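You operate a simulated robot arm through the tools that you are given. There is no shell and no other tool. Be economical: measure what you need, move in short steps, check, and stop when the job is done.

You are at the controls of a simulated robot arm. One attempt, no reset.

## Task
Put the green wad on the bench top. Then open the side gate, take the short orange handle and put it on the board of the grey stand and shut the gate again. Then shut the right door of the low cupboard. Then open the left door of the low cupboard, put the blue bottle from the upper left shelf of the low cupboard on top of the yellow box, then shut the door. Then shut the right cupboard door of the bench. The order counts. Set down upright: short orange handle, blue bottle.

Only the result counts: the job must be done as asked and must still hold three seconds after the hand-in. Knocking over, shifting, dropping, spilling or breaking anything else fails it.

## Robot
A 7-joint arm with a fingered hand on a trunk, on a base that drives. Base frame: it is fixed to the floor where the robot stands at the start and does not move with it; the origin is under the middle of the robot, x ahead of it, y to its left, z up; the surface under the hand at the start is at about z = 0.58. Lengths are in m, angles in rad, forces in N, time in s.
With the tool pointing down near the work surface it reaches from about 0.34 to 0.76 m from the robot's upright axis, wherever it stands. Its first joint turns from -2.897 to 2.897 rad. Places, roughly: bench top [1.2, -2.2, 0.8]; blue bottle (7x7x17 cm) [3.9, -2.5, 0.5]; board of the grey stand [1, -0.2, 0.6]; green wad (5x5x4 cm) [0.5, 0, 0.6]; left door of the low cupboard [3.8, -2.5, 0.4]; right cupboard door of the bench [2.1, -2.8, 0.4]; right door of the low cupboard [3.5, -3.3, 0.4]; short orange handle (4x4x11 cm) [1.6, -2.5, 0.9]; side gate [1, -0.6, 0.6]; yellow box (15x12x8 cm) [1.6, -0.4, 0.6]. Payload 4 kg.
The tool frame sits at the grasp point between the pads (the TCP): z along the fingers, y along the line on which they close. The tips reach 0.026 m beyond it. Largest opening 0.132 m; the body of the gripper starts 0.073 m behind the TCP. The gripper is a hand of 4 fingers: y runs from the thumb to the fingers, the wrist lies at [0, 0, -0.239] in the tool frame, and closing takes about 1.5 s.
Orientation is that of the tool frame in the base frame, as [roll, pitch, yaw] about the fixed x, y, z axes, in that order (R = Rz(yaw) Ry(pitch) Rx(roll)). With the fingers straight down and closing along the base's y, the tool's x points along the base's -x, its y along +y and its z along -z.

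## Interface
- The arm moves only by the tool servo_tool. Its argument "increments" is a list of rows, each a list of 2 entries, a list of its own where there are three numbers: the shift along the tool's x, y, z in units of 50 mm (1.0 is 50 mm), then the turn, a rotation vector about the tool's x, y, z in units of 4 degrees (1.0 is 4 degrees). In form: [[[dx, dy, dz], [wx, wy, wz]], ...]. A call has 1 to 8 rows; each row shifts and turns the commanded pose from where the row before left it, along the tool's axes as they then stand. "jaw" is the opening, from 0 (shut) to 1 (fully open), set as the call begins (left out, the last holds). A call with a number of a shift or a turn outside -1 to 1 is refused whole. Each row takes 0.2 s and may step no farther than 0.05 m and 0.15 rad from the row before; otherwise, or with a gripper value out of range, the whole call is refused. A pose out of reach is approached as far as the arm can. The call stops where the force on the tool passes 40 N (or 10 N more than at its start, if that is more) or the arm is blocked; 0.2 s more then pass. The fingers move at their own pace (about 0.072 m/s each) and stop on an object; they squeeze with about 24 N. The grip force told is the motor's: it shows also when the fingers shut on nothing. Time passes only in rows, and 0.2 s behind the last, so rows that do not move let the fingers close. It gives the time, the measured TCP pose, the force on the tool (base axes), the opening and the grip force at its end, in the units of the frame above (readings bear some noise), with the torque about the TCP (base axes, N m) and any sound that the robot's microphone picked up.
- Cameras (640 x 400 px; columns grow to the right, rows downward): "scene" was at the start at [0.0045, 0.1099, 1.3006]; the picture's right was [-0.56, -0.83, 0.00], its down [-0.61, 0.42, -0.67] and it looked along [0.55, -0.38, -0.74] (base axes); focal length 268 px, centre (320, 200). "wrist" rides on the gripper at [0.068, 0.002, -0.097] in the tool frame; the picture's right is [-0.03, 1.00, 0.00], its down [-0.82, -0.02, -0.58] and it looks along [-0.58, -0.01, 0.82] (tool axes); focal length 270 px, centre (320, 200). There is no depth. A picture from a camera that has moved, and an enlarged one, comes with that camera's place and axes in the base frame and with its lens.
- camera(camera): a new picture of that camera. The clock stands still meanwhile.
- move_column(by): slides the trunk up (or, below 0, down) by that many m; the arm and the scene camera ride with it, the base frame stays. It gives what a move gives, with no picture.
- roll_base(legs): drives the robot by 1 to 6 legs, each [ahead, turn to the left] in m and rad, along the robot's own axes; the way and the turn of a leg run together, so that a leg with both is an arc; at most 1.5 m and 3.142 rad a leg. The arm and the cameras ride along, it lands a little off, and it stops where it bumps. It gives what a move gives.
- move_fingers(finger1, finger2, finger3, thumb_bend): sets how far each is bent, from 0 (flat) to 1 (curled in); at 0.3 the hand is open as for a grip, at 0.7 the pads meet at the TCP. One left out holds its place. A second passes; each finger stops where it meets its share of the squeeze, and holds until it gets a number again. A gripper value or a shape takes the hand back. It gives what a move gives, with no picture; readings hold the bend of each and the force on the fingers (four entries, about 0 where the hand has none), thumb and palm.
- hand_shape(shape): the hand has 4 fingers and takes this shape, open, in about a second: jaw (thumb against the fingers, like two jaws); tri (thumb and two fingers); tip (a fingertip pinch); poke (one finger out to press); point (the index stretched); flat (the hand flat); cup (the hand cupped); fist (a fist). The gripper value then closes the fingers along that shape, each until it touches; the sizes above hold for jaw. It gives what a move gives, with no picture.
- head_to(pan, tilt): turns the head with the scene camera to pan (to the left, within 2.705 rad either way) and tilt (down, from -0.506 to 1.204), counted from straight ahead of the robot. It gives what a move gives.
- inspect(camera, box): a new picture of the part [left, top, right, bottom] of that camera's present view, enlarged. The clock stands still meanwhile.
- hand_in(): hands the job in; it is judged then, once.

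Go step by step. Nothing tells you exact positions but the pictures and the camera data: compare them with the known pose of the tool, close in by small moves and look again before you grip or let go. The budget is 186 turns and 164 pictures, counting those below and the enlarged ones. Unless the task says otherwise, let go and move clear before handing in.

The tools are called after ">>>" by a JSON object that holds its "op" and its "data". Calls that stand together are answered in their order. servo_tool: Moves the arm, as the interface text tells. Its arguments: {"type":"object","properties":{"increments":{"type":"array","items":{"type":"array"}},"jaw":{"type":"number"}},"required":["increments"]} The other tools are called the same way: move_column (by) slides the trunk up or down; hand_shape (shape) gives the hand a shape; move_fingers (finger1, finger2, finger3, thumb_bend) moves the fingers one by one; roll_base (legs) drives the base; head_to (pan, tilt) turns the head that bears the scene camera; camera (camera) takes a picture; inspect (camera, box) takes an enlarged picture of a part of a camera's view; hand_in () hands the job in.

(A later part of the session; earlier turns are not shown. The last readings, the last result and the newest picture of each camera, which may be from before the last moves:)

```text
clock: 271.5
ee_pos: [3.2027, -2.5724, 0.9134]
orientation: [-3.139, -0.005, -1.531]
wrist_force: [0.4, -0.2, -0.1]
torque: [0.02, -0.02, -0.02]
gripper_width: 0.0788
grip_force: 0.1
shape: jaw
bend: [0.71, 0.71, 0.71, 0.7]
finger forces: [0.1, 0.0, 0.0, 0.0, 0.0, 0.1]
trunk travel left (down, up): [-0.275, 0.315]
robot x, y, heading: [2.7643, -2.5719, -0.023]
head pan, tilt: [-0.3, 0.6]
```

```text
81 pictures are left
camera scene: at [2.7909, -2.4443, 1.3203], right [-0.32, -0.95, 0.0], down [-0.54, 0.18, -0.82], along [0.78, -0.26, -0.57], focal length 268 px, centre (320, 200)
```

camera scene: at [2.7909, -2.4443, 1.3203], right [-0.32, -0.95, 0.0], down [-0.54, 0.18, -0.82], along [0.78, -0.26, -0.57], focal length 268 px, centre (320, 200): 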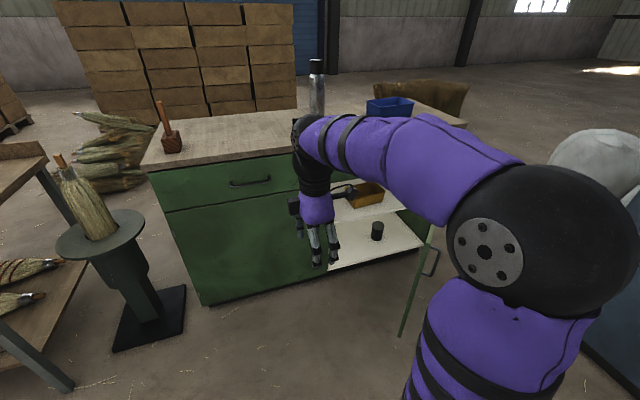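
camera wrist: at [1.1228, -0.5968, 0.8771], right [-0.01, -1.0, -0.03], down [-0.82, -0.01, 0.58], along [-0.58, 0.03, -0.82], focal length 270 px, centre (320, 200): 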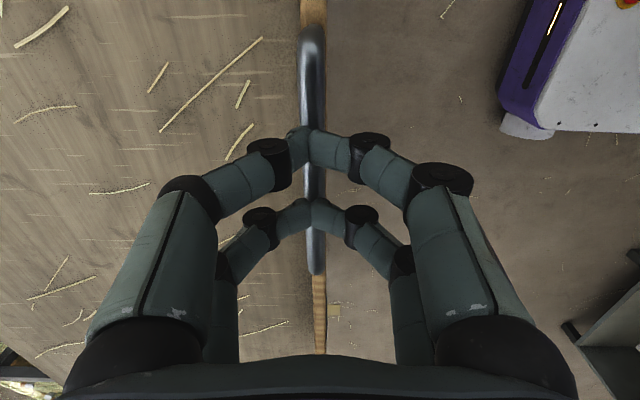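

The right door stands ~45° open, free edge near (3.31, -3.0). I drive closer, close the fingers, and take the hand above the door's outer side.

>>> {"op": "roll_base", "data": {"legs": [[0.33, 0.02]]}}

>>> {"op": "servo_tool", "data": {"increments": [[[0.8, 0.5, 0], [0, 0, 0]], [[0.8, 0.5, 0], [0, 0, 0]], [[0.8, 0.5, 0], [0, 0, 0]], [[0.8, 0.5, 0], [0, 0, 0]], [[0.8, 0.5, 0], [0, 0, 0]], [[0.8, 0.5, 0], [0, 0, 0]], [[0.8, 0.5, 0], [0, 0, 0]], [[0.8, 0.5, 0], [0, 0, 0]]], "jaw": 0}}

>>> {"op": "servo_tool", "data": {"increments": [[[0.8, 0.5, 0], [0, 0, 0]], [[0.8, 0.5, 0], [0, 0, 0]], [[0.8, 0.5, 0], [0, 0, 0]], [[0, 0, 0], [0, 0, 0]]]}}

>>> {"op": "camera", "data": {"camera": "wrist"}}

>>> {"op": "head_to", "data": {"pan": -0.7, "tilt": 0.8}}

>>> {"op": "camera", "data": {"camera": "scene"}}

```text
clock: 273.7
ee_pos: [3.5312, -2.5688, 0.9133]
orientation: [-3.136, -0.003, -1.515]
wrist_force: [0.8, 0.5, -0.8]
torque: [-0.03, -0.03, -0.02]
gripper_width: 0.0788
grip_force: 0.1
shape: jaw
bend: [0.71, 0.71, 0.71, 0.7]
finger forces: [0.1, 0.0, 0.0, 0.0, 0.0, 0.0]
trunk travel left (down, up): [-0.275, 0.315]
robot x, y, heading: [3.09, -2.5793, -0.007]
head pan, tilt: [-0.3, 0.6]
```

```text
clock: 275.5
ee_pos: [3.3548, -2.88, 0.9065]
orientation: [-3.136, -0.003, -1.518]
wrist_force: [0.0, -0.5, -0.3]
torque: [-0.04, 0.01, 0.01]
gripper_width: 0.0001
grip_force: 23.6
shape: jaw
bend: [0.62, 0.63, 0.63, 0.7]
finger forces: [0.1, 0.1, 0.0, 0.1, 0.0, 0.0]
out of reach, approached as far as the arm can: row 8
trunk travel left (down, up): [-0.275, 0.315]
robot x, y, heading: [3.0908, -2.5785, -0.002]
head pan, tilt: [-0.3, 0.6]
```

```text
clock: 276.5
ee_pos: [3.3316, -2.8866, 0.8699]
orientation: [-3.139, -0.003, -1.516]
wrist_force: [-0.3, -0.9, 0.0]
torque: [0.0, -0.02, -0.01]
gripper_width: 0.0
grip_force: 24.1
shape: jaw
bend: [0.62, 0.63, 0.63, 0.7]
finger forces: [0.0, 0.0, 0.1, 0.0, 0.0, 0.1]
out of reach, approached as far as the arm can: row 1, 2, 3
trunk travel left (down, up): [-0.275, 0.315]
robot x, y, heading: [3.0908, -2.5713, -0.002]
head pan, tilt: [-0.3, 0.6]
```

```text
80 pictures are left
camera wrist: at [3.3321, -2.956, 0.9676], right [-1.0, -0.03, 0.0], down [-0.03, 0.82, 0.57], along [-0.01, 0.57, -0.82], focal length 270 px, centre (320, 200)
```

wrist: 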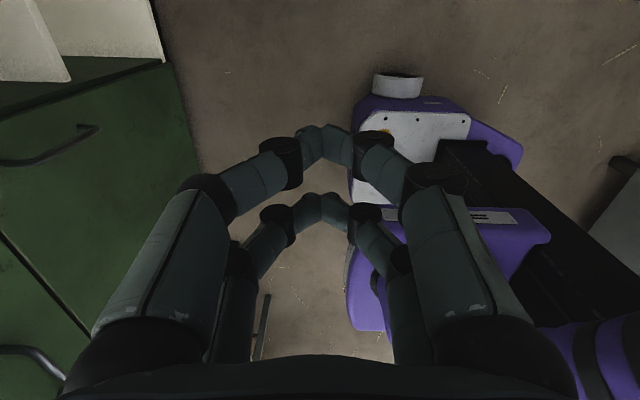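

```text
clock: 277.4
ee_pos: [3.3311, -2.8858, 0.8708]
orientation: [-3.137, -0.001, -1.516]
wrist_force: [-1.0, 0.1, -0.4]
torque: [0.0, 0.01, 0.0]
gripper_width: 0.0
grip_force: 23.9
shape: jaw
bend: [0.62, 0.63, 0.63, 0.7]
finger forces: [0.0, 0.0, 0.1, 0.1, 0.0, 0.0]
trunk travel left (down, up): [-0.275, 0.315]
robot x, y, heading: [3.0871, -2.5754, -0.004]
head pan, tilt: [-0.7, 0.799]
```

```text
79 pictures are left
camera scene: at [3.0937, -2.4736, 1.3035], right [-0.65, -0.76, 0.0], down [-0.55, 0.46, -0.7], along [0.53, -0.45, -0.72], focal length 268 px, centre (320, 200)
```

scene: 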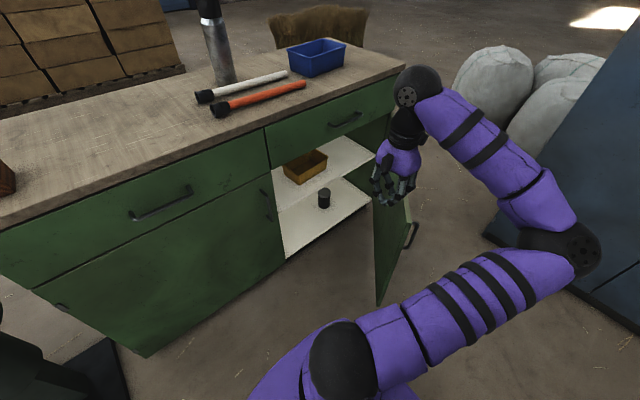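

The wrist is at its turn limit; I rotate the tool along with the arm and continue out to the door's outer side.

>>> {"op": "servo_tool", "data": {"increments": [[[0, 0, 0], [0, 0, 1]], [[0, 0, 0], [0, 0, 1]], [[0, 0, 0], [0, 0, 1]], [[0, 0, 0], [0, 0, 1]], [[0, 0, 0], [0, 0, 1]], [[0, 0, 0], [0, 0, 1]], [[0, 0, 0], [0, 0, 1]], [[0, 0, 0], [0, 0, 1]]]}}

>>> {"op": "servo_tool", "data": {"increments": [[[0, 0, 0], [0, 0, 1]], [[0, 0, 0], [0, 0, 1]], [[0, 0, 0], [0, 0, 1]], [[0, 0, 0], [0, 0, 1]], [[0, 0, 0], [0, 0, 1]], [[0, 0, 0], [0, 0, 1]], [[0, 0, 0], [0, 0, 0]]]}}

```text
clock: 279.2
ee_pos: [3.3337, -2.8878, 0.8715]
orientation: [-3.138, -0.001, -2.074]
wrist_force: [0.1, 0.3, 0.6]
torque: [-0.03, 0.04, 0.0]
gripper_width: 0.0
grip_force: 24.0
shape: jaw
bend: [0.62, 0.63, 0.63, 0.7]
finger forces: [0.0, 0.0, 0.0, 0.0, 0.0, 0.1]
trunk travel left (down, up): [-0.275, 0.315]
robot x, y, heading: [3.0962, -2.578, -0.006]
head pan, tilt: [-0.7, 0.799]
```

```text
clock: 280.8
ee_pos: [3.3326, -2.8875, 0.871]
orientation: [-3.139, 0.0, -2.494]
wrist_force: [-0.6, 0.1, -0.1]
torque: [0.0, 0.03, 0.02]
gripper_width: 0.0001
grip_force: 23.9
shape: jaw
bend: [0.62, 0.63, 0.63, 0.7]
finger forces: [0.0, 0.0, 0.0, 0.1, 0.1, 0.0]
trunk travel left (down, up): [-0.275, 0.315]
robot x, y, heading: [3.0952, -2.5764, -0.003]
head pan, tilt: [-0.7, 0.799]
```

>>> {"op": "servo_tool", "data": {"increments": [[[0.66, -0.52, 0], [0, 0, 0]], [[0.66, -0.52, 0], [0, 0, 0]], [[0.66, -0.52, 0], [0, 0, 0]], [[0.66, -0.52, 0], [0, 0, 0]], [[0.66, -0.52, 0], [0, 0, 0]], [[0.66, -0.52, 0], [0, 0, 0]], [[0, 0, 0], [0, 0, 0]]]}}

>>> {"op": "move_column", "data": {"by": -0.15}}

>>> {"op": "camera", "data": {"camera": "scene"}}

>>> {"op": "camera", "data": {"camera": "wrist"}}

```text
clock: 282.4
ee_pos: [3.2685, -3.1327, 0.8723]
orientation: [-3.138, 0.003, -2.493]
wrist_force: [0.7, -0.4, -0.1]
torque: [-0.01, -0.01, -0.03]
gripper_width: 0.0
grip_force: 23.9
shape: jaw
bend: [0.62, 0.63, 0.63, 0.7]
finger forces: [0.0, 0.0, 0.0, 0.0, 0.0, 0.0]
trunk travel left (down, up): [-0.275, 0.315]
robot x, y, heading: [3.0915, -2.5788, -0.006]
head pan, tilt: [-0.7, 0.799]
```

```text
clock: 284.1
ee_pos: [3.2699, -3.1331, 0.7211]
orientation: [-3.139, 0.003, -2.492]
wrist_force: [0.0, 0.2, 0.5]
torque: [-0.01, 0.0, 0.05]
gripper_width: 0.0002
grip_force: 24.0
shape: jaw
bend: [0.62, 0.63, 0.63, 0.7]
finger forces: [0.1, 0.0, 0.0, 0.0, 0.1, 0.1]
trunk travel left (down, up): [-0.125, 0.465]
robot x, y, heading: [3.0895, -2.5772, -0.002]
head pan, tilt: [-0.7, 0.799]
```

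```text
78 pictures are left
camera scene: at [3.0936, -2.4736, 1.1535], right [-0.65, -0.76, 0.0], down [-0.55, 0.46, -0.7], along [0.53, -0.45, -0.72], focal length 268 px, centre (320, 200)
```

scene: 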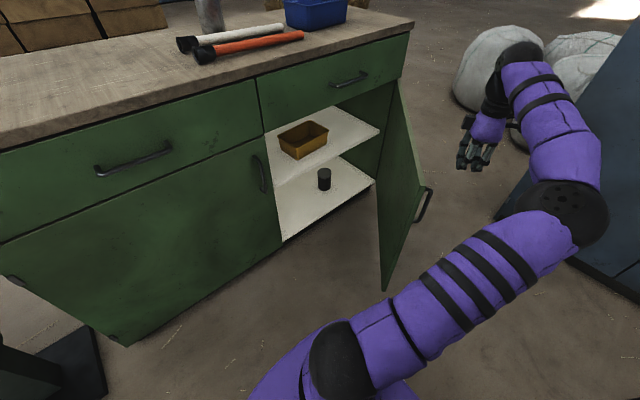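

```text
77 pictures are left
camera wrist: at [3.2135, -3.1739, 0.8196], right [-0.58, 0.81, 0.0], down [0.66, 0.48, 0.58], along [0.47, 0.34, -0.82], focal length 270 px, centre (320, 200)
```

wrist: 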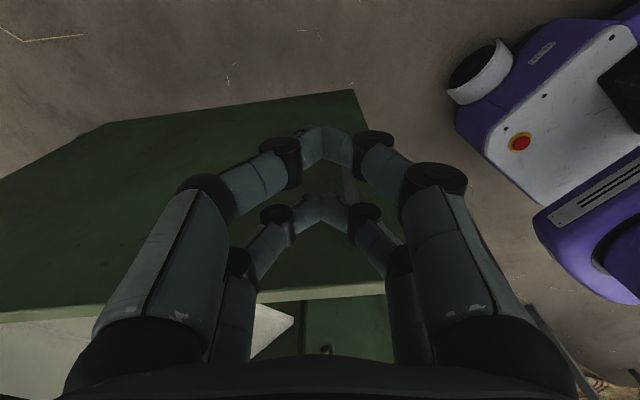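

The hand is on the door's outer side with the door about 0.12 m ahead. I lower and push it along its closing arc.

>>> {"op": "servo_tool", "data": {"increments": [[[0, 0, 0.9], [0, 0, 0]], [[0, 0, 0.9], [0, 0, 0]], [[0, 0, 0.8], [0, 0, 0]], [[-0.84, -0.22, 0], [0, 0, 0]], [[-0.84, -0.22, 0], [0, 0, 0]], [[-0.84, -0.22, 0], [0, 0, 0]], [[0, 0, 0], [0, 0, 0]]]}}

>>> {"op": "servo_tool", "data": {"increments": [[[-0.89, 0.03, 0], [0, 0, 0]], [[-0.89, 0.03, 0], [0, 0, 0]], [[-0.89, 0.03, 0], [0, 0, 0]], [[0, 0, 0], [0, 0, 0]]]}}

>>> {"op": "camera", "data": {"camera": "scene"}}

```text
clock: 285.7
ee_pos: [3.3894, -3.0828, 0.5933]
orientation: [-3.137, 0.002, -2.494]
wrist_force: [-0.1, 0.2, 0.5]
torque: [0.0, 0.0, -0.01]
gripper_width: 0.0
grip_force: 24.0
shape: jaw
bend: [0.62, 0.63, 0.63, 0.7]
finger forces: [0.0, 0.0, 0.0, 0.0, 0.1, 0.0]
trunk travel left (down, up): [-0.125, 0.465]
robot x, y, heading: [3.0911, -2.5755, -0.004]
head pan, tilt: [-0.7, 0.799]
```

```text
clock: 286.7
ee_pos: [3.4912, -2.9989, 0.5924]
orientation: [-3.138, 0.002, -2.493]
wrist_force: [0.6, -0.6, 0.0]
torque: [0.03, -0.04, 0.0]
gripper_width: 0.0001
grip_force: 24.3
shape: jaw
bend: [0.62, 0.63, 0.63, 0.7]
finger forces: [0.1, 0.0, 0.0, 0.1, 0.0, 0.0]
trunk travel left (down, up): [-0.125, 0.465]
robot x, y, heading: [3.0928, -2.5744, -0.004]
head pan, tilt: [-0.7, 0.799]
```

```text
76 pictures are left
camera scene: at [3.0936, -2.4736, 1.1535], right [-0.65, -0.76, 0.0], down [-0.55, 0.46, -0.7], along [0.53, -0.45, -0.72], focal length 268 px, centre (320, 200)
```

scene: 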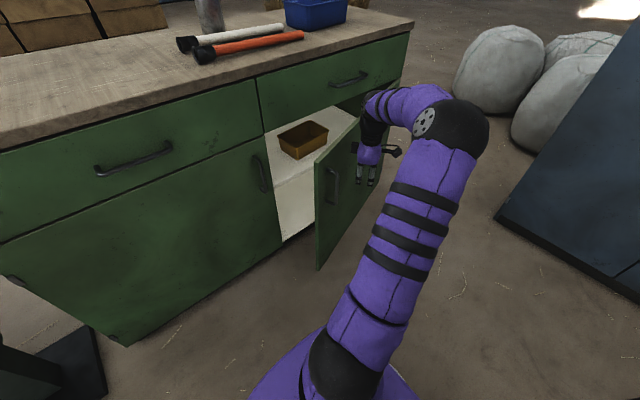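

The door is swinging shut smoothly; I continue.

>>> {"op": "servo_tool", "data": {"increments": [[[-0.76, -0.17, 0], [0, 0, 0]], [[-0.76, -0.17, 0], [0, 0, 0]], [[-0.76, -0.17, 0], [0, 0, 0]], [[-0.76, -0.17, 0], [0, 0, 0]], [[0, 0, 0], [0, 0, 0]]]}}

>>> {"op": "servo_tool", "data": {"increments": [[[-0.78, -0.34, 0], [0, 0, 0]], [[-0.78, -0.34, 0], [0, 0, 0]], [[-0.5, -0.3, 0], [0, 0, 0]], [[0, 0, 0], [0, 0, 0]]]}}

>>> {"op": "camera", "data": {"camera": "scene"}}

```text
clock: 287.9
ee_pos: [3.6343, -2.9344, 0.5923]
orientation: [-3.137, 0.0, -2.491]
wrist_force: [-0.8, -0.3, 0.3]
torque: [0.01, 0.01, 0.02]
gripper_width: 0.0
grip_force: 23.7
shape: jaw
bend: [0.62, 0.63, 0.63, 0.7]
finger forces: [0.0, 0.0, 0.0, 0.0, 0.1, 0.0]
trunk travel left (down, up): [-0.125, 0.465]
robot x, y, heading: [3.0931, -2.5769, -0.004]
head pan, tilt: [-0.7, 0.799]
```

```text
clock: 288.7
ee_pos: [3.7231, -2.916, 0.5945]
orientation: [3.129, -0.016, -2.496]
wrist_force: [-17.4, 8.0, 4.1]
torque: [-0.77, -1.75, 0.19]
gripper_width: 0.0002
grip_force: 24.0
shape: jaw
bend: [0.62, 0.63, 0.6, 0.7]
finger forces: [0.1, 0.6, 1.3, 0.0, 0.0, 16.6]
trunk travel left (down, up): [-0.125, 0.465]
robot x, y, heading: [3.0918, -2.5761, -0.001]
head pan, tilt: [-0.7, 0.799]
stopped in row 3: the force on the tool passed its limit at 69 N (the readings are from after the stop); the commanded pose is now the measured one
```

```text
75 pictures are left
camera scene: at [3.0919, -2.4729, 1.1535], right [-0.65, -0.76, 0.0], down [-0.55, 0.46, -0.7], along [0.53, -0.45, -0.72], focal length 268 px, centre (320, 200)
```

scene: 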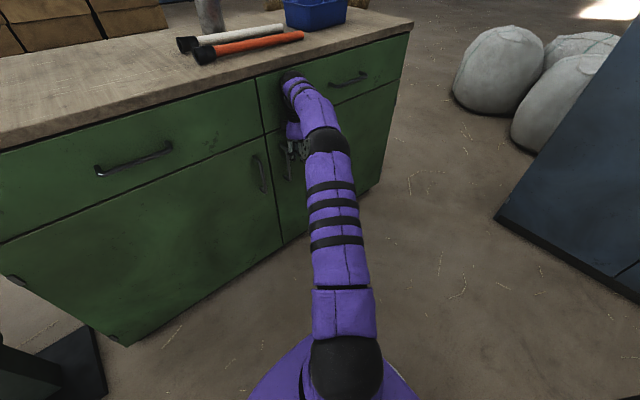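

Contact: the palm reached the drawer front. I back away and inspect whether the door is fully flush.

>>> {"op": "servo_tool", "data": {"increments": [[[0.8, 0.5, 0], [0, 0, 0]], [[0.8, 0.5, 0], [0, 0, 0]], [[0.8, 0.5, 0], [0, 0, 0]], [[0.8, 0.5, 0], [0, 0, 0]], [[0, 0, 0], [0, 0, 0]]]}}

>>> {"op": "inspect", "data": {"camera": "scene", "box": [200, 40, 440, 260]}}

```text
clock: 289.9
ee_pos: [3.539, -2.9323, 0.5967]
orientation: [3.131, -0.014, -2.495]
wrist_force: [-0.1, -0.5, -1.1]
torque: [-0.03, 0.0, -0.01]
gripper_width: 0.0001
grip_force: 23.8
shape: jaw
bend: [0.62, 0.63, 0.6, 0.7]
finger forces: [0.0, 0.0, 0.0, 0.0, 0.1, 0.0]
trunk travel left (down, up): [-0.125, 0.465]
robot x, y, heading: [3.0896, -2.574, -0.001]
head pan, tilt: [-0.7, 0.799]
```

```text
1.82 times, centred on (320, 150) of scene
camera zoom: at [3.0936, -2.4736, 1.1535], right [-0.65, -0.76, 0.0], down [-0.55, 0.46, -0.7], along [0.53, -0.45, -0.72], focal length 488 px, centre (320, 291)
```

zoom: 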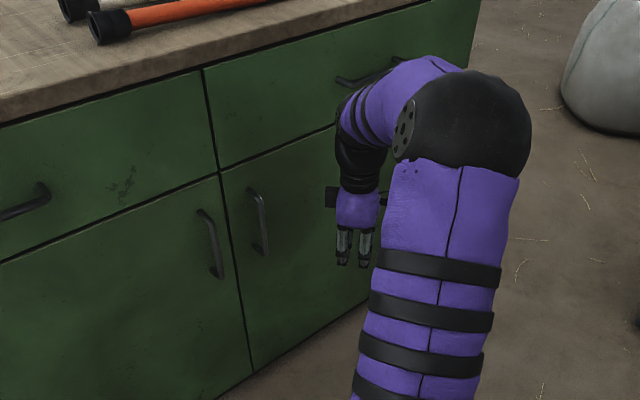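

It looks flush; I press once more, lower on the door face, to be certain.

>>> {"op": "servo_tool", "data": {"increments": [[[0, 0, 0.8], [0, 0, 0]], [[0, 0, 0.8], [0, 0, 0]], [[-0.7, -0.5, 0], [0, 0, 0]], [[-0.7, -0.5, 0], [0, 0, 0]], [[-0.7, -0.5, 0], [0, 0, 0]], [[-0.4, -0.3, 0], [0, 0, 0]], [[-0.4, -0.3, 0], [0, 0, 0]], [[-0.4, -0.3, 0], [0, 0, 0]]]}}

>>> {"op": "servo_tool", "data": {"increments": [[[0.8, 0.5, 0], [0, 0, 0]], [[0.8, 0.5, 0], [0, 0, 0]], [[0.8, 0.5, 0], [0, 0, 0]], [[0.8, 0.5, 0], [0, 0, 0]], [[0, 0, 0], [0, 0, 0]]]}}

>>> {"op": "inspect", "data": {"camera": "scene", "box": [120, 60, 440, 260]}}

```text
clock: 291.8
ee_pos: [3.7227, -2.9311, 0.5138]
orientation: [3.122, -0.028, -2.5]
wrist_force: [-12.1, 4.5, -0.2]
torque: [-0.42, -1.16, 0.03]
gripper_width: 0.0
grip_force: 23.7
shape: jaw
bend: [0.62, 0.63, 0.6, 0.7]
finger forces: [0.1, 0.1, 0.0, 0.0, 0.0, 12.7]
trunk travel left (down, up): [-0.125, 0.465]
robot x, y, heading: [3.0841, -2.5776, -0.001]
head pan, tilt: [-0.7, 0.799]
stopped in row 8: the force on the tool passed its limit at 42 N (the readings are from after the stop); the commanded pose is now the measured one
```

```text
clock: 293.0
ee_pos: [3.5402, -2.9492, 0.5112]
orientation: [3.114, -0.031, -2.502]
wrist_force: [0.6, 0.0, 0.9]
torque: [0.0, 0.0, 0.04]
gripper_width: 0.0
grip_force: 24.1
shape: jaw
bend: [0.62, 0.63, 0.6, 0.7]
finger forces: [0.1, 0.0, 0.0, 0.0, 0.0, 0.1]
trunk travel left (down, up): [-0.125, 0.465]
robot x, y, heading: [3.0916, -2.5726, -0.009]
head pan, tilt: [-0.7, 0.799]
```

```text
2.00 times, centred on (280, 160) of scene
camera zoom: at [3.0886, -2.4736, 1.1535], right [-0.65, -0.76, 0.0], down [-0.55, 0.46, -0.7], along [0.53, -0.45, -0.72], focal length 536 px, centre (400, 280)
```

zoom: 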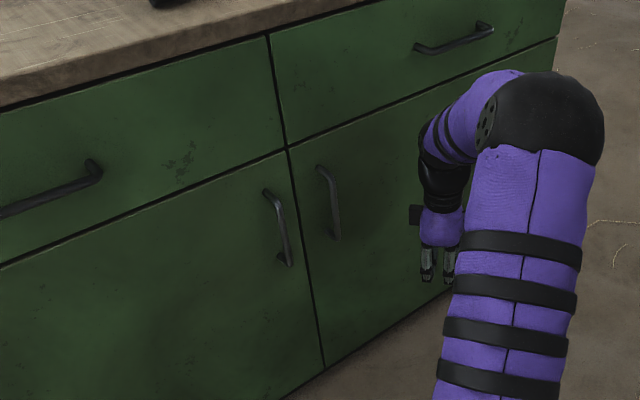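

The right door is shut. Now for the left door: its handle is a vertical bar at about (3.78, -2.775), z 0.46–0.62. I raise the hand, reorient it, and reposition the base so the opening door will clear it.

>>> {"op": "servo_tool", "data": {"increments": [[[0, 0, -0.9], [0, 0, 1]], [[0, 0, -0.9], [0, 0, 1]], [[0, 0, -0.9], [0, 0, 1]], [[0, 0, -0.9], [0, 0, 1]], [[0, 0, 0], [0, 0, 1]], [[0, 0, 0], [0, 0, 1]], [[0, 0, 0], [0, 0, 1]], [[0, 0, 0], [0, 0, 1]]]}}

>>> {"op": "roll_base", "data": {"legs": [[-0.36, 0], [0, -0.785], [0.48, 0]]}}

>>> {"op": "head_to", "data": {"pan": 0.8, "tilt": 0.7}}

>>> {"op": "camera", "data": {"camera": "scene"}}

```text
clock: 294.8
ee_pos: [3.5455, -2.9502, 0.6941]
orientation: [3.137, -0.042, -3.065]
wrist_force: [0.0, 0.4, 0.4]
torque: [0.01, -0.01, -0.01]
gripper_width: 0.0
grip_force: 23.8
shape: jaw
bend: [0.62, 0.63, 0.6, 0.7]
finger forces: [0.0, 0.1, 0.1, 0.1, 0.1, 0.0]
trunk travel left (down, up): [-0.125, 0.465]
robot x, y, heading: [3.0864, -2.5763, -0.006]
head pan, tilt: [-0.7, 0.799]
```

```text
clock: 301.8
ee_pos: [3.1394, -3.4967, 0.6949]
orientation: [3.135, -0.042, 2.45]
wrist_force: [-0.2, -0.2, 0.1]
torque: [-0.01, -0.01, 0.0]
gripper_width: 0.0
grip_force: 24.0
shape: jaw
bend: [0.62, 0.63, 0.6, 0.7]
finger forces: [0.0, 0.1, 0.0, 0.0, 0.1, 0.0]
trunk travel left (down, up): [-0.125, 0.465]
robot x, y, heading: [3.0645, -2.9117, -0.777]
head pan, tilt: [-0.7, 0.799]
```

```text
clock: 303.4
ee_pos: [3.1402, -3.4972, 0.6936]
orientation: [3.136, -0.042, 2.454]
wrist_force: [0.7, -0.4, 0.0]
torque: [-0.01, 0.03, 0.02]
gripper_width: 0.0002
grip_force: 24.2
shape: jaw
bend: [0.62, 0.63, 0.6, 0.7]
finger forces: [0.0, 0.1, 0.1, 0.0, 0.0, 0.1]
trunk travel left (down, up): [-0.125, 0.465]
robot x, y, heading: [3.0732, -2.9117, -0.774]
head pan, tilt: [0.799, 0.7]
```

```text
72 pictures are left
camera scene: at [3.217, -2.7547, 1.1617], right [0.02, -1.0, 0.0], down [-0.64, -0.01, -0.76], along [0.76, 0.02, -0.64], focal length 268 px, centre (320, 200)
```

scene: 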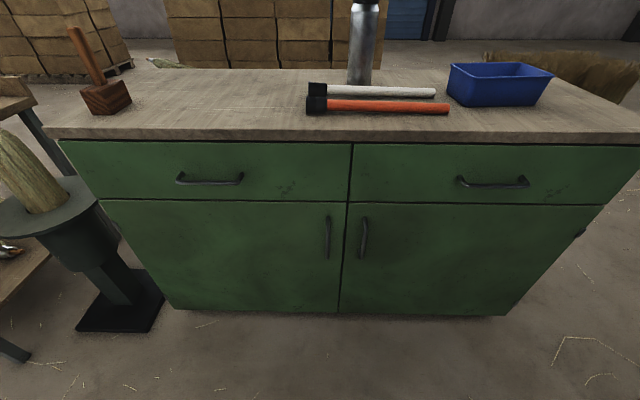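

I see the cupboard front squarely, both doors flush. I bring the hand round in front of the left door's handle.

>>> {"op": "servo_tool", "data": {"increments": [[[0.08, 0.94, 0], [0, 0, 0]], [[0.08, 0.94, 0], [0, 0, 0]], [[0.08, 0.94, 0], [0, 0, 0]], [[0.08, 0.94, 0], [0, 0, 0]], [[0.08, 0.94, 0], [0, 0, 0]], [[0.08, 0.94, 0], [0, 0, 0]], [[0.08, 0.94, 0], [0, 0, 0]], [[0.08, 0.94, 0], [0, 0, 0]]], "jaw": 0.5}}

>>> {"op": "servo_tool", "data": {"increments": [[[0.08, 0.94, 0], [0, 0, 0]], [[0.08, 0.94, 0], [0, 0, 0]], [[0.08, 0.94, 0], [0, 0, 0]], [[0.08, 0.94, 0], [0, 0, 0]], [[0.08, 0.94, 0], [0, 0, 0]], [[0.08, 0.94, 0], [0, 0, 0]], [[0.08, 0.94, 0], [0, 0, 0]], [[0, 0, 0], [0, 0, 0]]]}}

>>> {"op": "servo_tool", "data": {"increments": [[[0, 0, 0], [0, 0, -1]], [[0, 0, 0], [0, 0, -1]], [[0, 0, 0], [0, 0, -1]], [[0, 0, 0], [0, 0, -1]], [[0, 0, 0], [0, 0, -1]], [[0, 0, 0], [0, 0, -1]], [[0, 0, 0], [0, 0, -1]], [[0, 0, 0], [0, 0, -1]]]}}

>>> {"op": "servo_tool", "data": {"increments": [[[0, 0, 0], [0, 0, -1]], [[0, 0, 0], [0, 0.6, -0.9]], [[0, 0, 0], [0, 0, 0]]]}}

>>> {"op": "camera", "data": {"camera": "scene"}}

>>> {"op": "camera", "data": {"camera": "wrist"}}

```text
clock: 305.2
ee_pos: [3.3535, -3.1838, 0.6952]
orientation: [3.135, -0.043, 2.453]
wrist_force: [0.3, -0.6, 0.5]
torque: [0.0, -0.03, 0.03]
gripper_width: 0.0659
grip_force: 0.1
shape: jaw
bend: [0.73, 0.73, 0.73, 0.7]
finger forces: [0.0, 0.0, 0.1, 0.1, 0.0, 0.0]
trunk travel left (down, up): [-0.125, 0.465]
robot x, y, heading: [3.0656, -2.9094, -0.774]
head pan, tilt: [0.799, 0.7]
```

```text
clock: 307.0
ee_pos: [3.5414, -2.9149, 0.7022]
orientation: [3.135, -0.041, 2.451]
wrist_force: [0.6, -0.9, 0.3]
torque: [0.0, 0.0, -0.01]
gripper_width: 0.0657
grip_force: 0.1
shape: jaw
bend: [0.73, 0.73, 0.73, 0.7]
finger forces: [0.1, 0.0, 0.1, 0.0, 0.0, 0.1]
trunk travel left (down, up): [-0.125, 0.465]
robot x, y, heading: [3.0694, -2.908, -0.776]
head pan, tilt: [0.799, 0.7]
```

```text
clock: 308.8
ee_pos: [3.5413, -2.9158, 0.7013]
orientation: [3.114, -0.032, 3.014]
wrist_force: [-0.5, 0.6, -1.3]
torque: [-0.01, -0.02, 0.02]
gripper_width: 0.0657
grip_force: 0.1
shape: jaw
bend: [0.73, 0.73, 0.73, 0.7]
finger forces: [0.1, 0.0, 0.1, 0.1, 0.1, 0.0]
trunk travel left (down, up): [-0.125, 0.465]
robot x, y, heading: [3.0691, -2.9087, -0.778]
head pan, tilt: [0.799, 0.7]
```

```text
clock: 309.6
ee_pos: [3.5426, -2.9161, 0.7013]
orientation: [3.109, -0.071, -3.135]
wrist_force: [0.6, 0.3, 0.1]
torque: [0.02, -0.02, 0.01]
gripper_width: 0.0657
grip_force: 0.1
shape: jaw
bend: [0.73, 0.73, 0.73, 0.7]
finger forces: [0.1, 0.1, 0.0, 0.0, 0.0, 0.0]
trunk travel left (down, up): [-0.125, 0.465]
robot x, y, heading: [3.0682, -2.9093, -0.777]
head pan, tilt: [0.799, 0.7]
```

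```text
71 pictures are left
camera scene: at [3.2171, -2.7546, 1.1617], right [0.02, -1.0, 0.0], down [-0.64, -0.01, -0.76], along [0.76, 0.02, -0.64], focal length 268 px, centre (320, 200)
```

scene: 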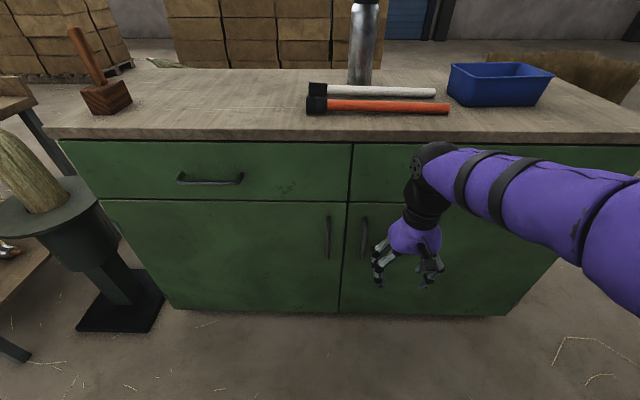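

```text
70 pictures are left
camera wrist: at [3.4807, -2.9177, 0.8036], right [0.02, 1.0, 0.03], down [0.85, -0.04, 0.52], along [0.52, 0.02, -0.85], focal length 270 px, centre (320, 200)
```

wrist: 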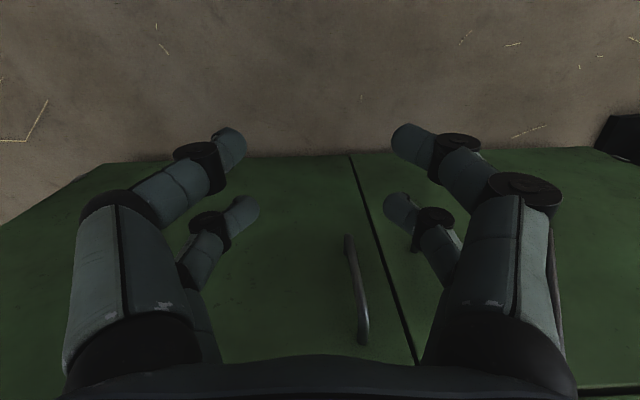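

I tilt the fingers slightly toward the door and bring the open hand level with the left handle.

>>> {"op": "servo_tool", "data": {"increments": [[[0, 0, 0], [0, -1, 0]], [[0, 0, 0], [0, -1, 0]], [[0, 0, 0], [0, -1, 0]], [[0, 0, 0], [0, -1, 0]], [[0, 0, 0], [0.4, -0.6, 0]], [[0, 0, 0], [0, 0, 0]]]}}

>>> {"op": "servo_tool", "data": {"increments": [[[-0.24, 0.62, 0.66], [0, 0, 0]], [[-0.24, 0.62, 0.66], [0, 0, 0]], [[-0.24, 0.62, 0.66], [0, 0, 0]], [[-0.24, 0.62, 0.66], [0, 0, 0]], [[-0.24, 0.62, 0.66], [0, 0, 0]], [[0, 0, 0], [0, 0, 0]]]}}

>>> {"op": "camera", "data": {"camera": "wrist"}}

>>> {"op": "camera", "data": {"camera": "scene"}}

```text
clock: 311.0
ee_pos: [3.5419, -2.9152, 0.7014]
orientation: [3.136, 0.251, 3.137]
wrist_force: [0.0, 0.0, 0.0]
torque: [-0.01, 0.01, 0.01]
gripper_width: 0.0658
grip_force: 0.1
shape: jaw
bend: [0.73, 0.73, 0.73, 0.7]
finger forces: [0.0, 0.0, 0.0, 0.1, 0.1, 0.0]
trunk travel left (down, up): [-0.125, 0.465]
robot x, y, heading: [3.0707, -2.909, -0.776]
head pan, tilt: [0.799, 0.7]
```

```text
clock: 312.4
ee_pos: [3.6425, -2.7603, 0.5555]
orientation: [3.134, 0.251, 3.137]
wrist_force: [0.2, 0.0, 0.4]
torque: [0.03, -0.02, 0.0]
gripper_width: 0.0659
grip_force: 0.0
shape: jaw
bend: [0.73, 0.73, 0.73, 0.7]
finger forces: [0.0, 0.0, 0.0, 0.0, 0.0, 0.0]
trunk travel left (down, up): [-0.125, 0.465]
robot x, y, heading: [3.0727, -2.9112, -0.781]
head pan, tilt: [0.799, 0.7]
```

```text
69 pictures are left
camera wrist: at [3.552, -2.7599, 0.6327], right [0.03, 1.0, 0.01], down [0.65, -0.03, 0.76], along [0.76, -0.01, -0.65], focal length 270 px, centre (320, 200)
```

wrist: 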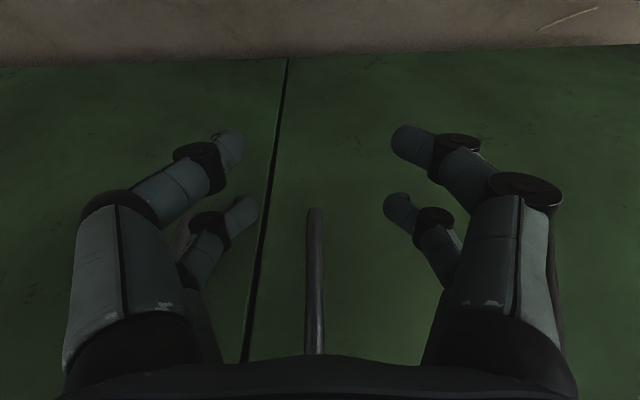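

```text
68 pictures are left
camera scene: at [3.2171, -2.7545, 1.1617], right [0.02, -1.0, 0.0], down [-0.64, -0.01, -0.76], along [0.76, 0.02, -0.64], focal length 268 px, centre (320, 200)
```

scene: 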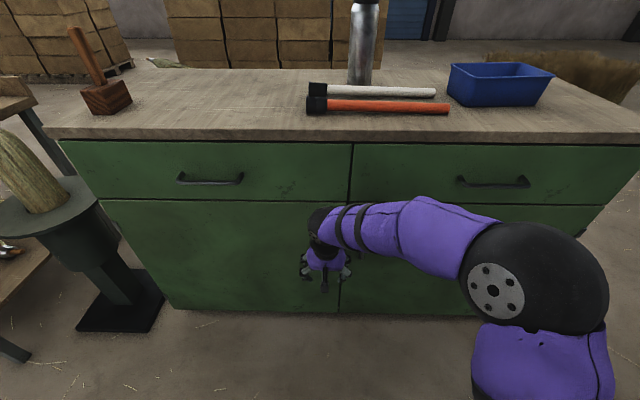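

The bar is centred between the fingers. I advance to straddle it.

>>> {"op": "servo_tool", "data": {"increments": [[[-0.68, -0.04, 0.17], [0, 0, 0]], [[-0.68, -0.04, 0.17], [0, 0, 0]], [[-0.6, -0.03, 0.15], [0, 0, 0]], [[0, 0, 0], [0, 0, 0]]]}}

>>> {"op": "camera", "data": {"camera": "wrist"}}

```text
clock: 313.4
ee_pos: [3.7403, -2.7612, 0.5566]
orientation: [3.138, 0.245, 3.137]
wrist_force: [-23.1, -0.6, 0.5]
torque: [-0.03, 0.38, 0.72]
gripper_width: 0.0657
grip_force: 0.1
shape: jaw
bend: [0.73, 0.74, 0.73, 0.7]
finger forces: [0.1, 20.9, 2.4, 0.1, 0.0, 0.0]
trunk travel left (down, up): [-0.125, 0.465]
robot x, y, heading: [3.0716, -2.9062, -0.774]
head pan, tilt: [0.799, 0.7]
```

```text
67 pictures are left
camera wrist: at [3.6499, -2.7633, 0.6347], right [0.03, 1.0, 0.01], down [0.65, -0.03, 0.76], along [0.76, -0.01, -0.65], focal length 270 px, centre (320, 200)
```

wrist: 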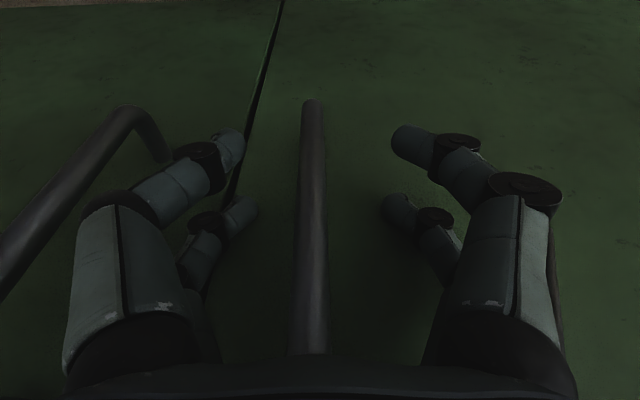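

The lead fingertips touch the door panel and the bar is between the fingers. I back off a few mm and close.

>>> {"op": "servo_tool", "data": {"increments": [[[0.08, -0.05, 0], [0, 0, 0]], [[0, 0, 0], [0, 0, 0]], [[0, 0, 0], [0, 0, 0]], [[0, 0, 0], [0, 0, 0]], [[0, 0, 0], [0, 0, 0]], [[0, 0, 0], [0, 0, 0]]], "jaw": 0}}

>>> {"op": "camera", "data": {"camera": "wrist"}}

```text
clock: 314.8
ee_pos: [3.7375, -2.7684, 0.5594]
orientation: [3.134, 0.254, 3.134]
wrist_force: [-16.6, -3.3, 12.9]
torque: [-0.09, 0.53, 0.05]
gripper_width: 0.0
grip_force: 24.0
shape: jaw
bend: [0.61, 0.78, 0.78, 0.7]
finger forces: [29.1, 0.1, 0.0, 0.0, 29.3, 0.1]
trunk travel left (down, up): [-0.125, 0.465]
robot x, y, heading: [3.0722, -2.9073, -0.777]
head pan, tilt: [0.799, 0.7]
```

```text
66 pictures are left
camera wrist: at [3.6477, -2.767, 0.6358], right [0.03, 1.0, 0.01], down [0.64, -0.03, 0.76], along [0.76, -0.01, -0.65], focal length 270 px, centre (320, 200)
```

wrist: 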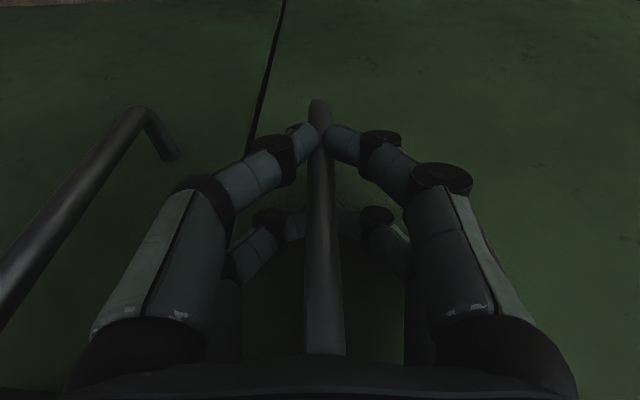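

The rear pair is hooked behind the bar. I pull the door open along its arc, first a short test.

>>> {"op": "servo_tool", "data": {"increments": [[[0.6, 0.02, -0.15], [0.17, 0, 0.65]], [[0.88, 0.03, -0.22], [0.25, 0, 0.96]], [[0.88, 0.03, -0.22], [0.25, 0, 0.96]], [[0, 0, 0], [0, 0, 0]]]}}

>>> {"op": "camera", "data": {"camera": "scene"}}

```text
clock: 315.8
ee_pos: [3.6164, -2.7573, 0.5589]
orientation: [3.136, 0.251, 2.95]
wrist_force: [-0.7, -0.1, 0.2]
torque: [-0.02, 0.01, 0.02]
gripper_width: 0.0003
grip_force: 23.5
shape: jaw
bend: [0.6, 0.78, 0.78, 0.69]
finger forces: [0.1, 0.1, 0.0, 0.0, 0.0, 0.0]
trunk travel left (down, up): [-0.125, 0.465]
robot x, y, heading: [3.0691, -2.9138, -0.776]
head pan, tilt: [0.799, 0.7]
```

```text
65 pictures are left
camera scene: at [3.2172, -2.7545, 1.1617], right [0.02, -1.0, 0.0], down [-0.64, -0.01, -0.76], along [0.76, 0.02, -0.64], focal length 268 px, centre (320, 200)
```

scene: 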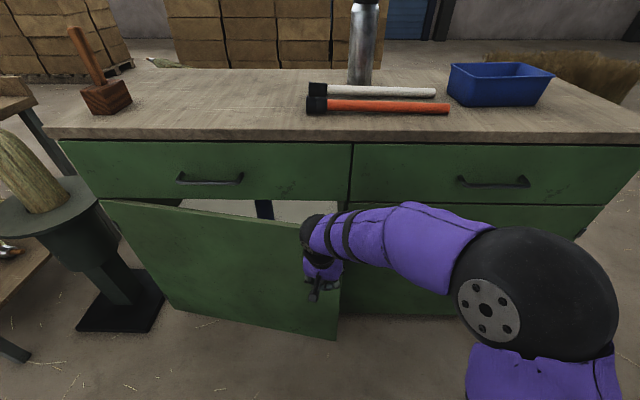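

The door is ajar by ~10° but the bar slid out. I check the gap; I can now hook the free edge from inside.

>>> {"op": "camera", "data": {"camera": "wrist"}}

>>> {"op": "inspect", "data": {"camera": "scene", "box": [220, 160, 420, 350]}}

```text
64 pictures are left
camera wrist: at [3.5283, -2.7401, 0.6357], right [0.21, 0.98, 0.01], down [0.63, -0.15, 0.76], along [0.75, -0.16, -0.65], focal length 270 px, centre (320, 200)
```

wrist: 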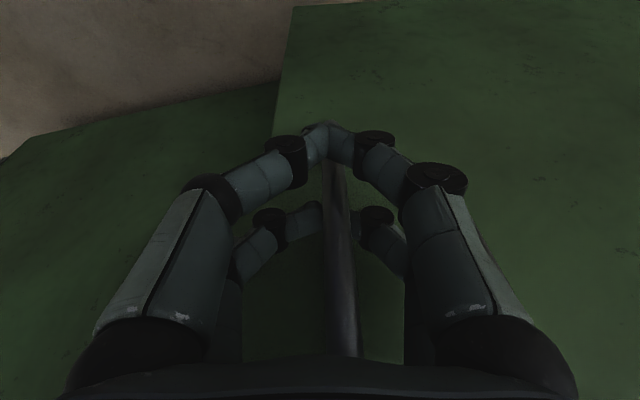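

```text
2.11 times, centred on (320, 255) of scene
camera zoom: at [3.2172, -2.7545, 1.1617], right [0.02, -1.0, 0.0], down [-0.64, -0.01, -0.76], along [0.76, 0.02, -0.64], focal length 565 px, centre (320, 84)
```

zoom: 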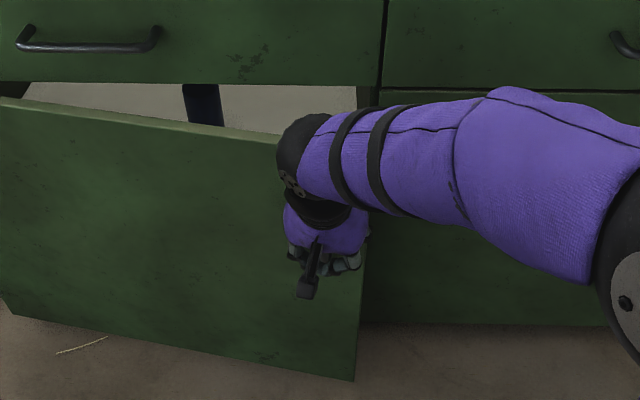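

The bar is still caged between the two finger pairs, so I keep pulling along the arc.

>>> {"op": "servo_tool", "data": {"increments": [[[0.88, 0.03, -0.22], [0.25, 0, 0.96]], [[0.88, 0.03, -0.22], [0.25, 0, 0.96]], [[0.88, 0.03, -0.22], [0.25, 0, 0.96]], [[0.88, 0.03, -0.22], [0.25, 0, 0.96]], [[0, 0, 0], [0, 0, 0]]]}}

>>> {"op": "servo_tool", "data": {"increments": [[[0.88, 0.03, -0.22], [0.25, 0, 0.96]], [[0.88, 0.03, -0.22], [0.25, 0, 0.96]], [[0.88, 0.03, -0.22], [0.25, 0, 0.96]], [[0.88, 0.03, -0.22], [0.25, 0, 0.96]], [[0, 0, 0], [0, 0, 0]]]}}

>>> {"op": "camera", "data": {"camera": "scene"}}

>>> {"op": "camera", "data": {"camera": "wrist"}}

```text
clock: 317.0
ee_pos: [3.4438, -2.6965, 0.5569]
orientation: [3.138, 0.249, 2.674]
wrist_force: [-0.3, 0.3, -1.1]
torque: [-0.02, -0.02, -0.05]
gripper_width: 0.0002
grip_force: 23.9
shape: jaw
bend: [0.6, 0.78, 0.78, 0.69]
finger forces: [0.0, 0.0, 0.0, 0.0, 0.1, 0.0]
trunk travel left (down, up): [-0.125, 0.465]
robot x, y, heading: [3.066, -2.9092, -0.777]
head pan, tilt: [0.799, 0.7]
```

```text
clock: 318.1
ee_pos: [3.2995, -2.589, 0.5567]
orientation: [3.125, 0.242, 2.398]
wrist_force: [9.5, 10.5, -1.5]
torque: [-0.72, 0.76, 0.05]
gripper_width: 0.0001
grip_force: 24.2
shape: jaw
bend: [0.6, 0.78, 0.78, 0.69]
finger forces: [0.0, 13.6, 0.0, 0.0, 0.1, 0.0]
trunk travel left (down, up): [-0.125, 0.465]
robot x, y, heading: [3.0654, -2.9076, -0.774]
head pan, tilt: [0.799, 0.7]
stopped in row 5: the force on the tool passed its limit at 42 N (the readings are from after the stop); the commanded pose is now the measured one
```

```text
62 pictures are left
camera scene: at [3.2177, -2.7537, 1.1614], right [0.02, -1.0, 0.0], down [-0.64, -0.02, -0.76], along [0.76, 0.02, -0.64], focal length 268 px, centre (320, 200)
```

scene: 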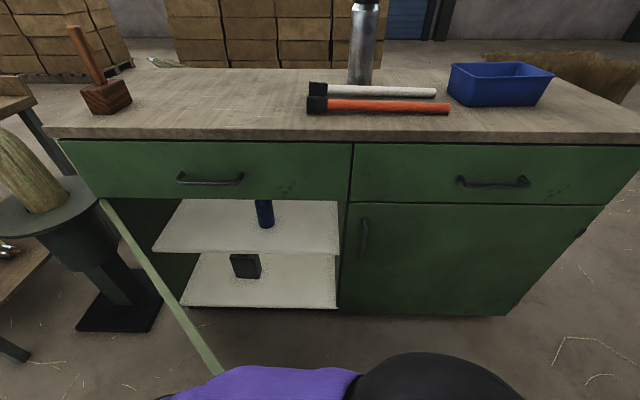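

```text
61 pictures are left
camera wrist: at [3.2335, -2.5299, 0.6332], right [0.69, 0.72, 0.02], down [0.46, -0.46, 0.76], along [0.56, -0.51, -0.65], focal length 270 px, centre (320, 200)
```

wrist: 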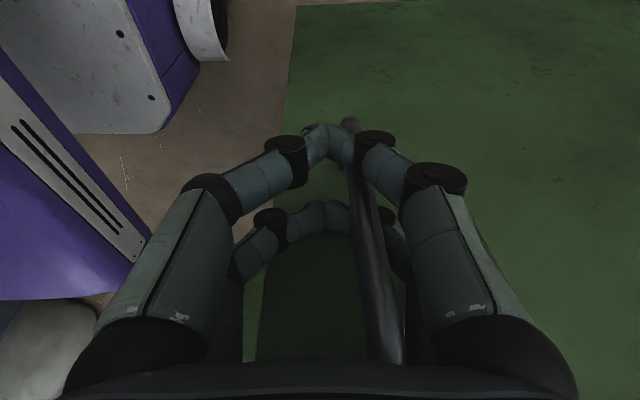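

The door is ~43° open and the blue bottle is visible on the upper shelf. I release, withdraw, and go over to push the door wider from inside.

>>> {"op": "servo_tool", "data": {"increments": [[[0, -0.1, 0], [0, 0, 0]], [[0, 0, 0], [0, 0, 0]], [[0, 0, 0], [0, 0, 0]], [[0, 0, 0], [0, 0, 0]], [[0.6, 0, -0.15], [0, 0, 0]], [[0.6, 0, -0.15], [0, 0, 0]], [[0.4, 0, -0.1], [0, 0, 0]], [[0, 0, 0], [0, 0, 0]]], "jaw": 0.5}}

>>> {"op": "camera", "data": {"camera": "wrist"}}

```text
clock: 319.3
ee_pos: [3.2852, -2.5799, 0.5571]
orientation: [3.12, 0.244, 2.395]
wrist_force: [9.1, 8.1, 2.7]
torque: [-0.49, 0.57, 0.04]
gripper_width: 0.0665
grip_force: 0.1
shape: jaw
bend: [0.73, 0.73, 0.73, 0.7]
finger forces: [0.0, 10.6, 0.0, 0.0, 0.0, 0.1]
trunk travel left (down, up): [-0.125, 0.465]
robot x, y, heading: [3.0684, -2.9079, -0.779]
head pan, tilt: [0.799, 0.7]
stopped in row 5: the force on the tool passed its limit at 42 N (the readings are from after the stop); the commanded pose is now the measured one
```

```text
60 pictures are left
camera wrist: at [3.2186, -2.52, 0.6345], right [0.69, 0.72, 0.03], down [0.46, -0.47, 0.76], along [0.56, -0.51, -0.65], focal length 270 px, centre (320, 200)
```

wrist: 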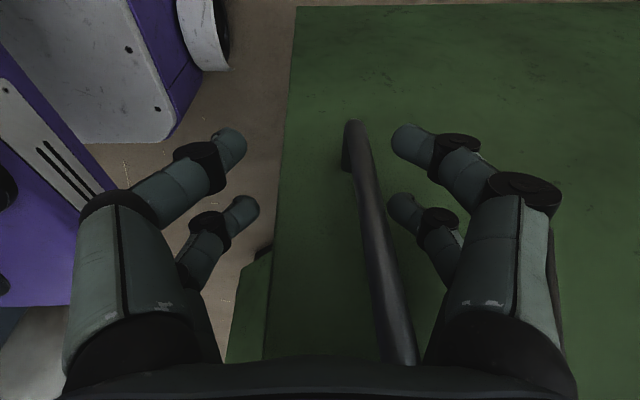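

The bar presses on one finger's root; I shift the hand to centre it, then withdraw.

>>> {"op": "servo_tool", "data": {"increments": [[[-0.1, 0, 0], [0, 0, 0]], [[0, 0.25, 0], [0, 0, 0]], [[0, 0.2, 0], [0, 0, 0]], [[0.4, 0, -0.1], [0, 0, 0]], [[0.6, 0, -0.15], [0, 0, 0]], [[0.6, 0, -0.15], [0, 0, 0]], [[0, 0, 0], [0, 0, 0]]], "jaw": 0.75}}

>>> {"op": "camera", "data": {"camera": "wrist"}}

```text
clock: 320.9
ee_pos: [3.2446, -2.5135, 0.5582]
orientation: [3.121, 0.246, 2.382]
wrist_force: [0.2, -0.1, -0.9]
torque: [0.01, 0.01, 0.0]
gripper_width: 0.0988
grip_force: 0.0
shape: jaw
bend: [0.64, 0.64, 0.64, 0.51]
finger forces: [0.0, 0.1, 0.1, 0.0, 0.0, 0.0]
trunk travel left (down, up): [-0.125, 0.465]
robot x, y, heading: [3.0657, -2.9083, -0.772]
head pan, tilt: [0.799, 0.7]
```

```text
59 pictures are left
camera wrist: at [3.1799, -2.4528, 0.636], right [0.7, 0.71, 0.02], down [0.45, -0.47, 0.76], along [0.55, -0.52, -0.65], focal length 270 px, centre (320, 200)
```

wrist: 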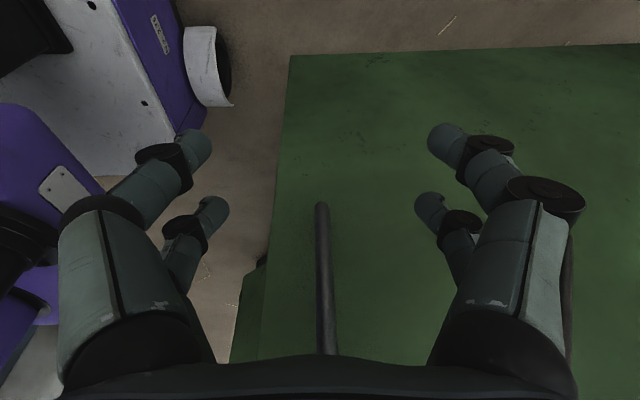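

>>> {"op": "servo_tool", "data": {"increments": [[[-0.24, 0, -0.95], [0, 0, 0]], [[-0.24, 0, -0.95], [0, 0, 0]], [[-0.24, 0, -0.95], [0, 0, 0]], [[-0.2, 0, -0.6], [0, 0, 0]], [[0, 0, 0], [0, 1, 0]], [[0, 0, 0], [0, 1, 0]], [[0, 0, 0], [0, 1, 0]], [[0, 0, 0], [0, 0.5, 0]]], "jaw": 0}}

>>> {"op": "servo_tool", "data": {"increments": [[[-0.9, 0.09, 0], [0, 0, 0]], [[-0.9, 0.09, 0], [0, 0, 0]], [[-0.9, 0.09, 0], [0, 0, 0]], [[-0.9, 0.09, 0], [0, 0, 0]], [[-0.9, 0.09, 0], [0, 0, 0]], [[-0.9, 0.09, 0], [0, 0, 0]], [[0, 0, 0], [0, 0, 0]]]}}

>>> {"op": "camera", "data": {"camera": "scene"}}

>>> {"op": "camera", "data": {"camera": "wrist"}}

```text
clock: 322.7
ee_pos: [3.2384, -2.5147, 0.7376]
orientation: [3.12, 0.0, 2.405]
wrist_force: [0.1, 0.3, 0.3]
torque: [0.01, -0.01, 0.0]
gripper_width: 0.0
grip_force: 24.1
shape: jaw
bend: [0.62, 0.63, 0.63, 0.7]
finger forces: [0.1, 0.0, 0.0, 0.0, 0.1, 0.0]
trunk travel left (down, up): [-0.125, 0.465]
robot x, y, heading: [3.0664, -2.91, -0.778]
head pan, tilt: [0.799, 0.7]
```

```text
clock: 324.3
ee_pos: [3.4588, -2.6806, 0.7356]
orientation: [3.122, -0.002, 2.401]
wrist_force: [1.0, 0.4, -0.4]
torque: [0.0, 0.04, 0.01]
gripper_width: 0.0
grip_force: 23.9
shape: jaw
bend: [0.62, 0.63, 0.63, 0.7]
finger forces: [0.0, 0.0, 0.0, 0.0, 0.0, 0.1]
trunk travel left (down, up): [-0.125, 0.465]
robot x, y, heading: [3.0685, -2.9087, -0.779]
head pan, tilt: [0.799, 0.7]
```

```text
58 pictures are left
camera scene: at [3.2171, -2.7545, 1.1617], right [0.02, -1.0, 0.0], down [-0.64, -0.01, -0.76], along [0.76, 0.02, -0.64], focal length 268 px, centre (320, 200)
```

scene: 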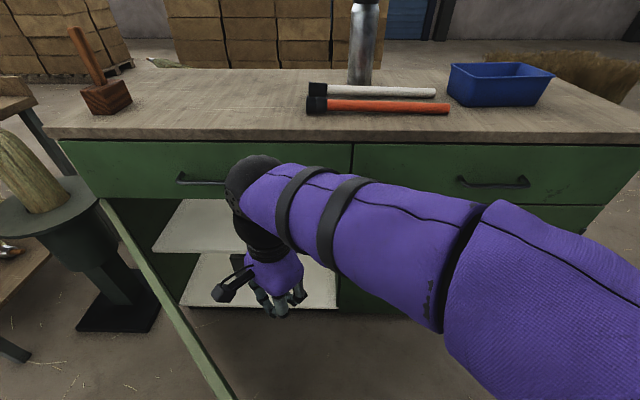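

```text
57 pictures are left
camera wrist: at [3.4085, -2.6349, 0.8332], right [0.69, 0.72, 0.02], down [0.58, -0.57, 0.58], along [0.43, -0.39, -0.82], focal length 270 px, centre (320, 200)
```

wrist: 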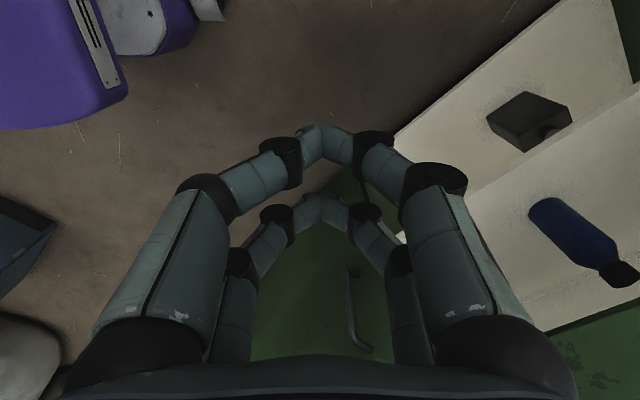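

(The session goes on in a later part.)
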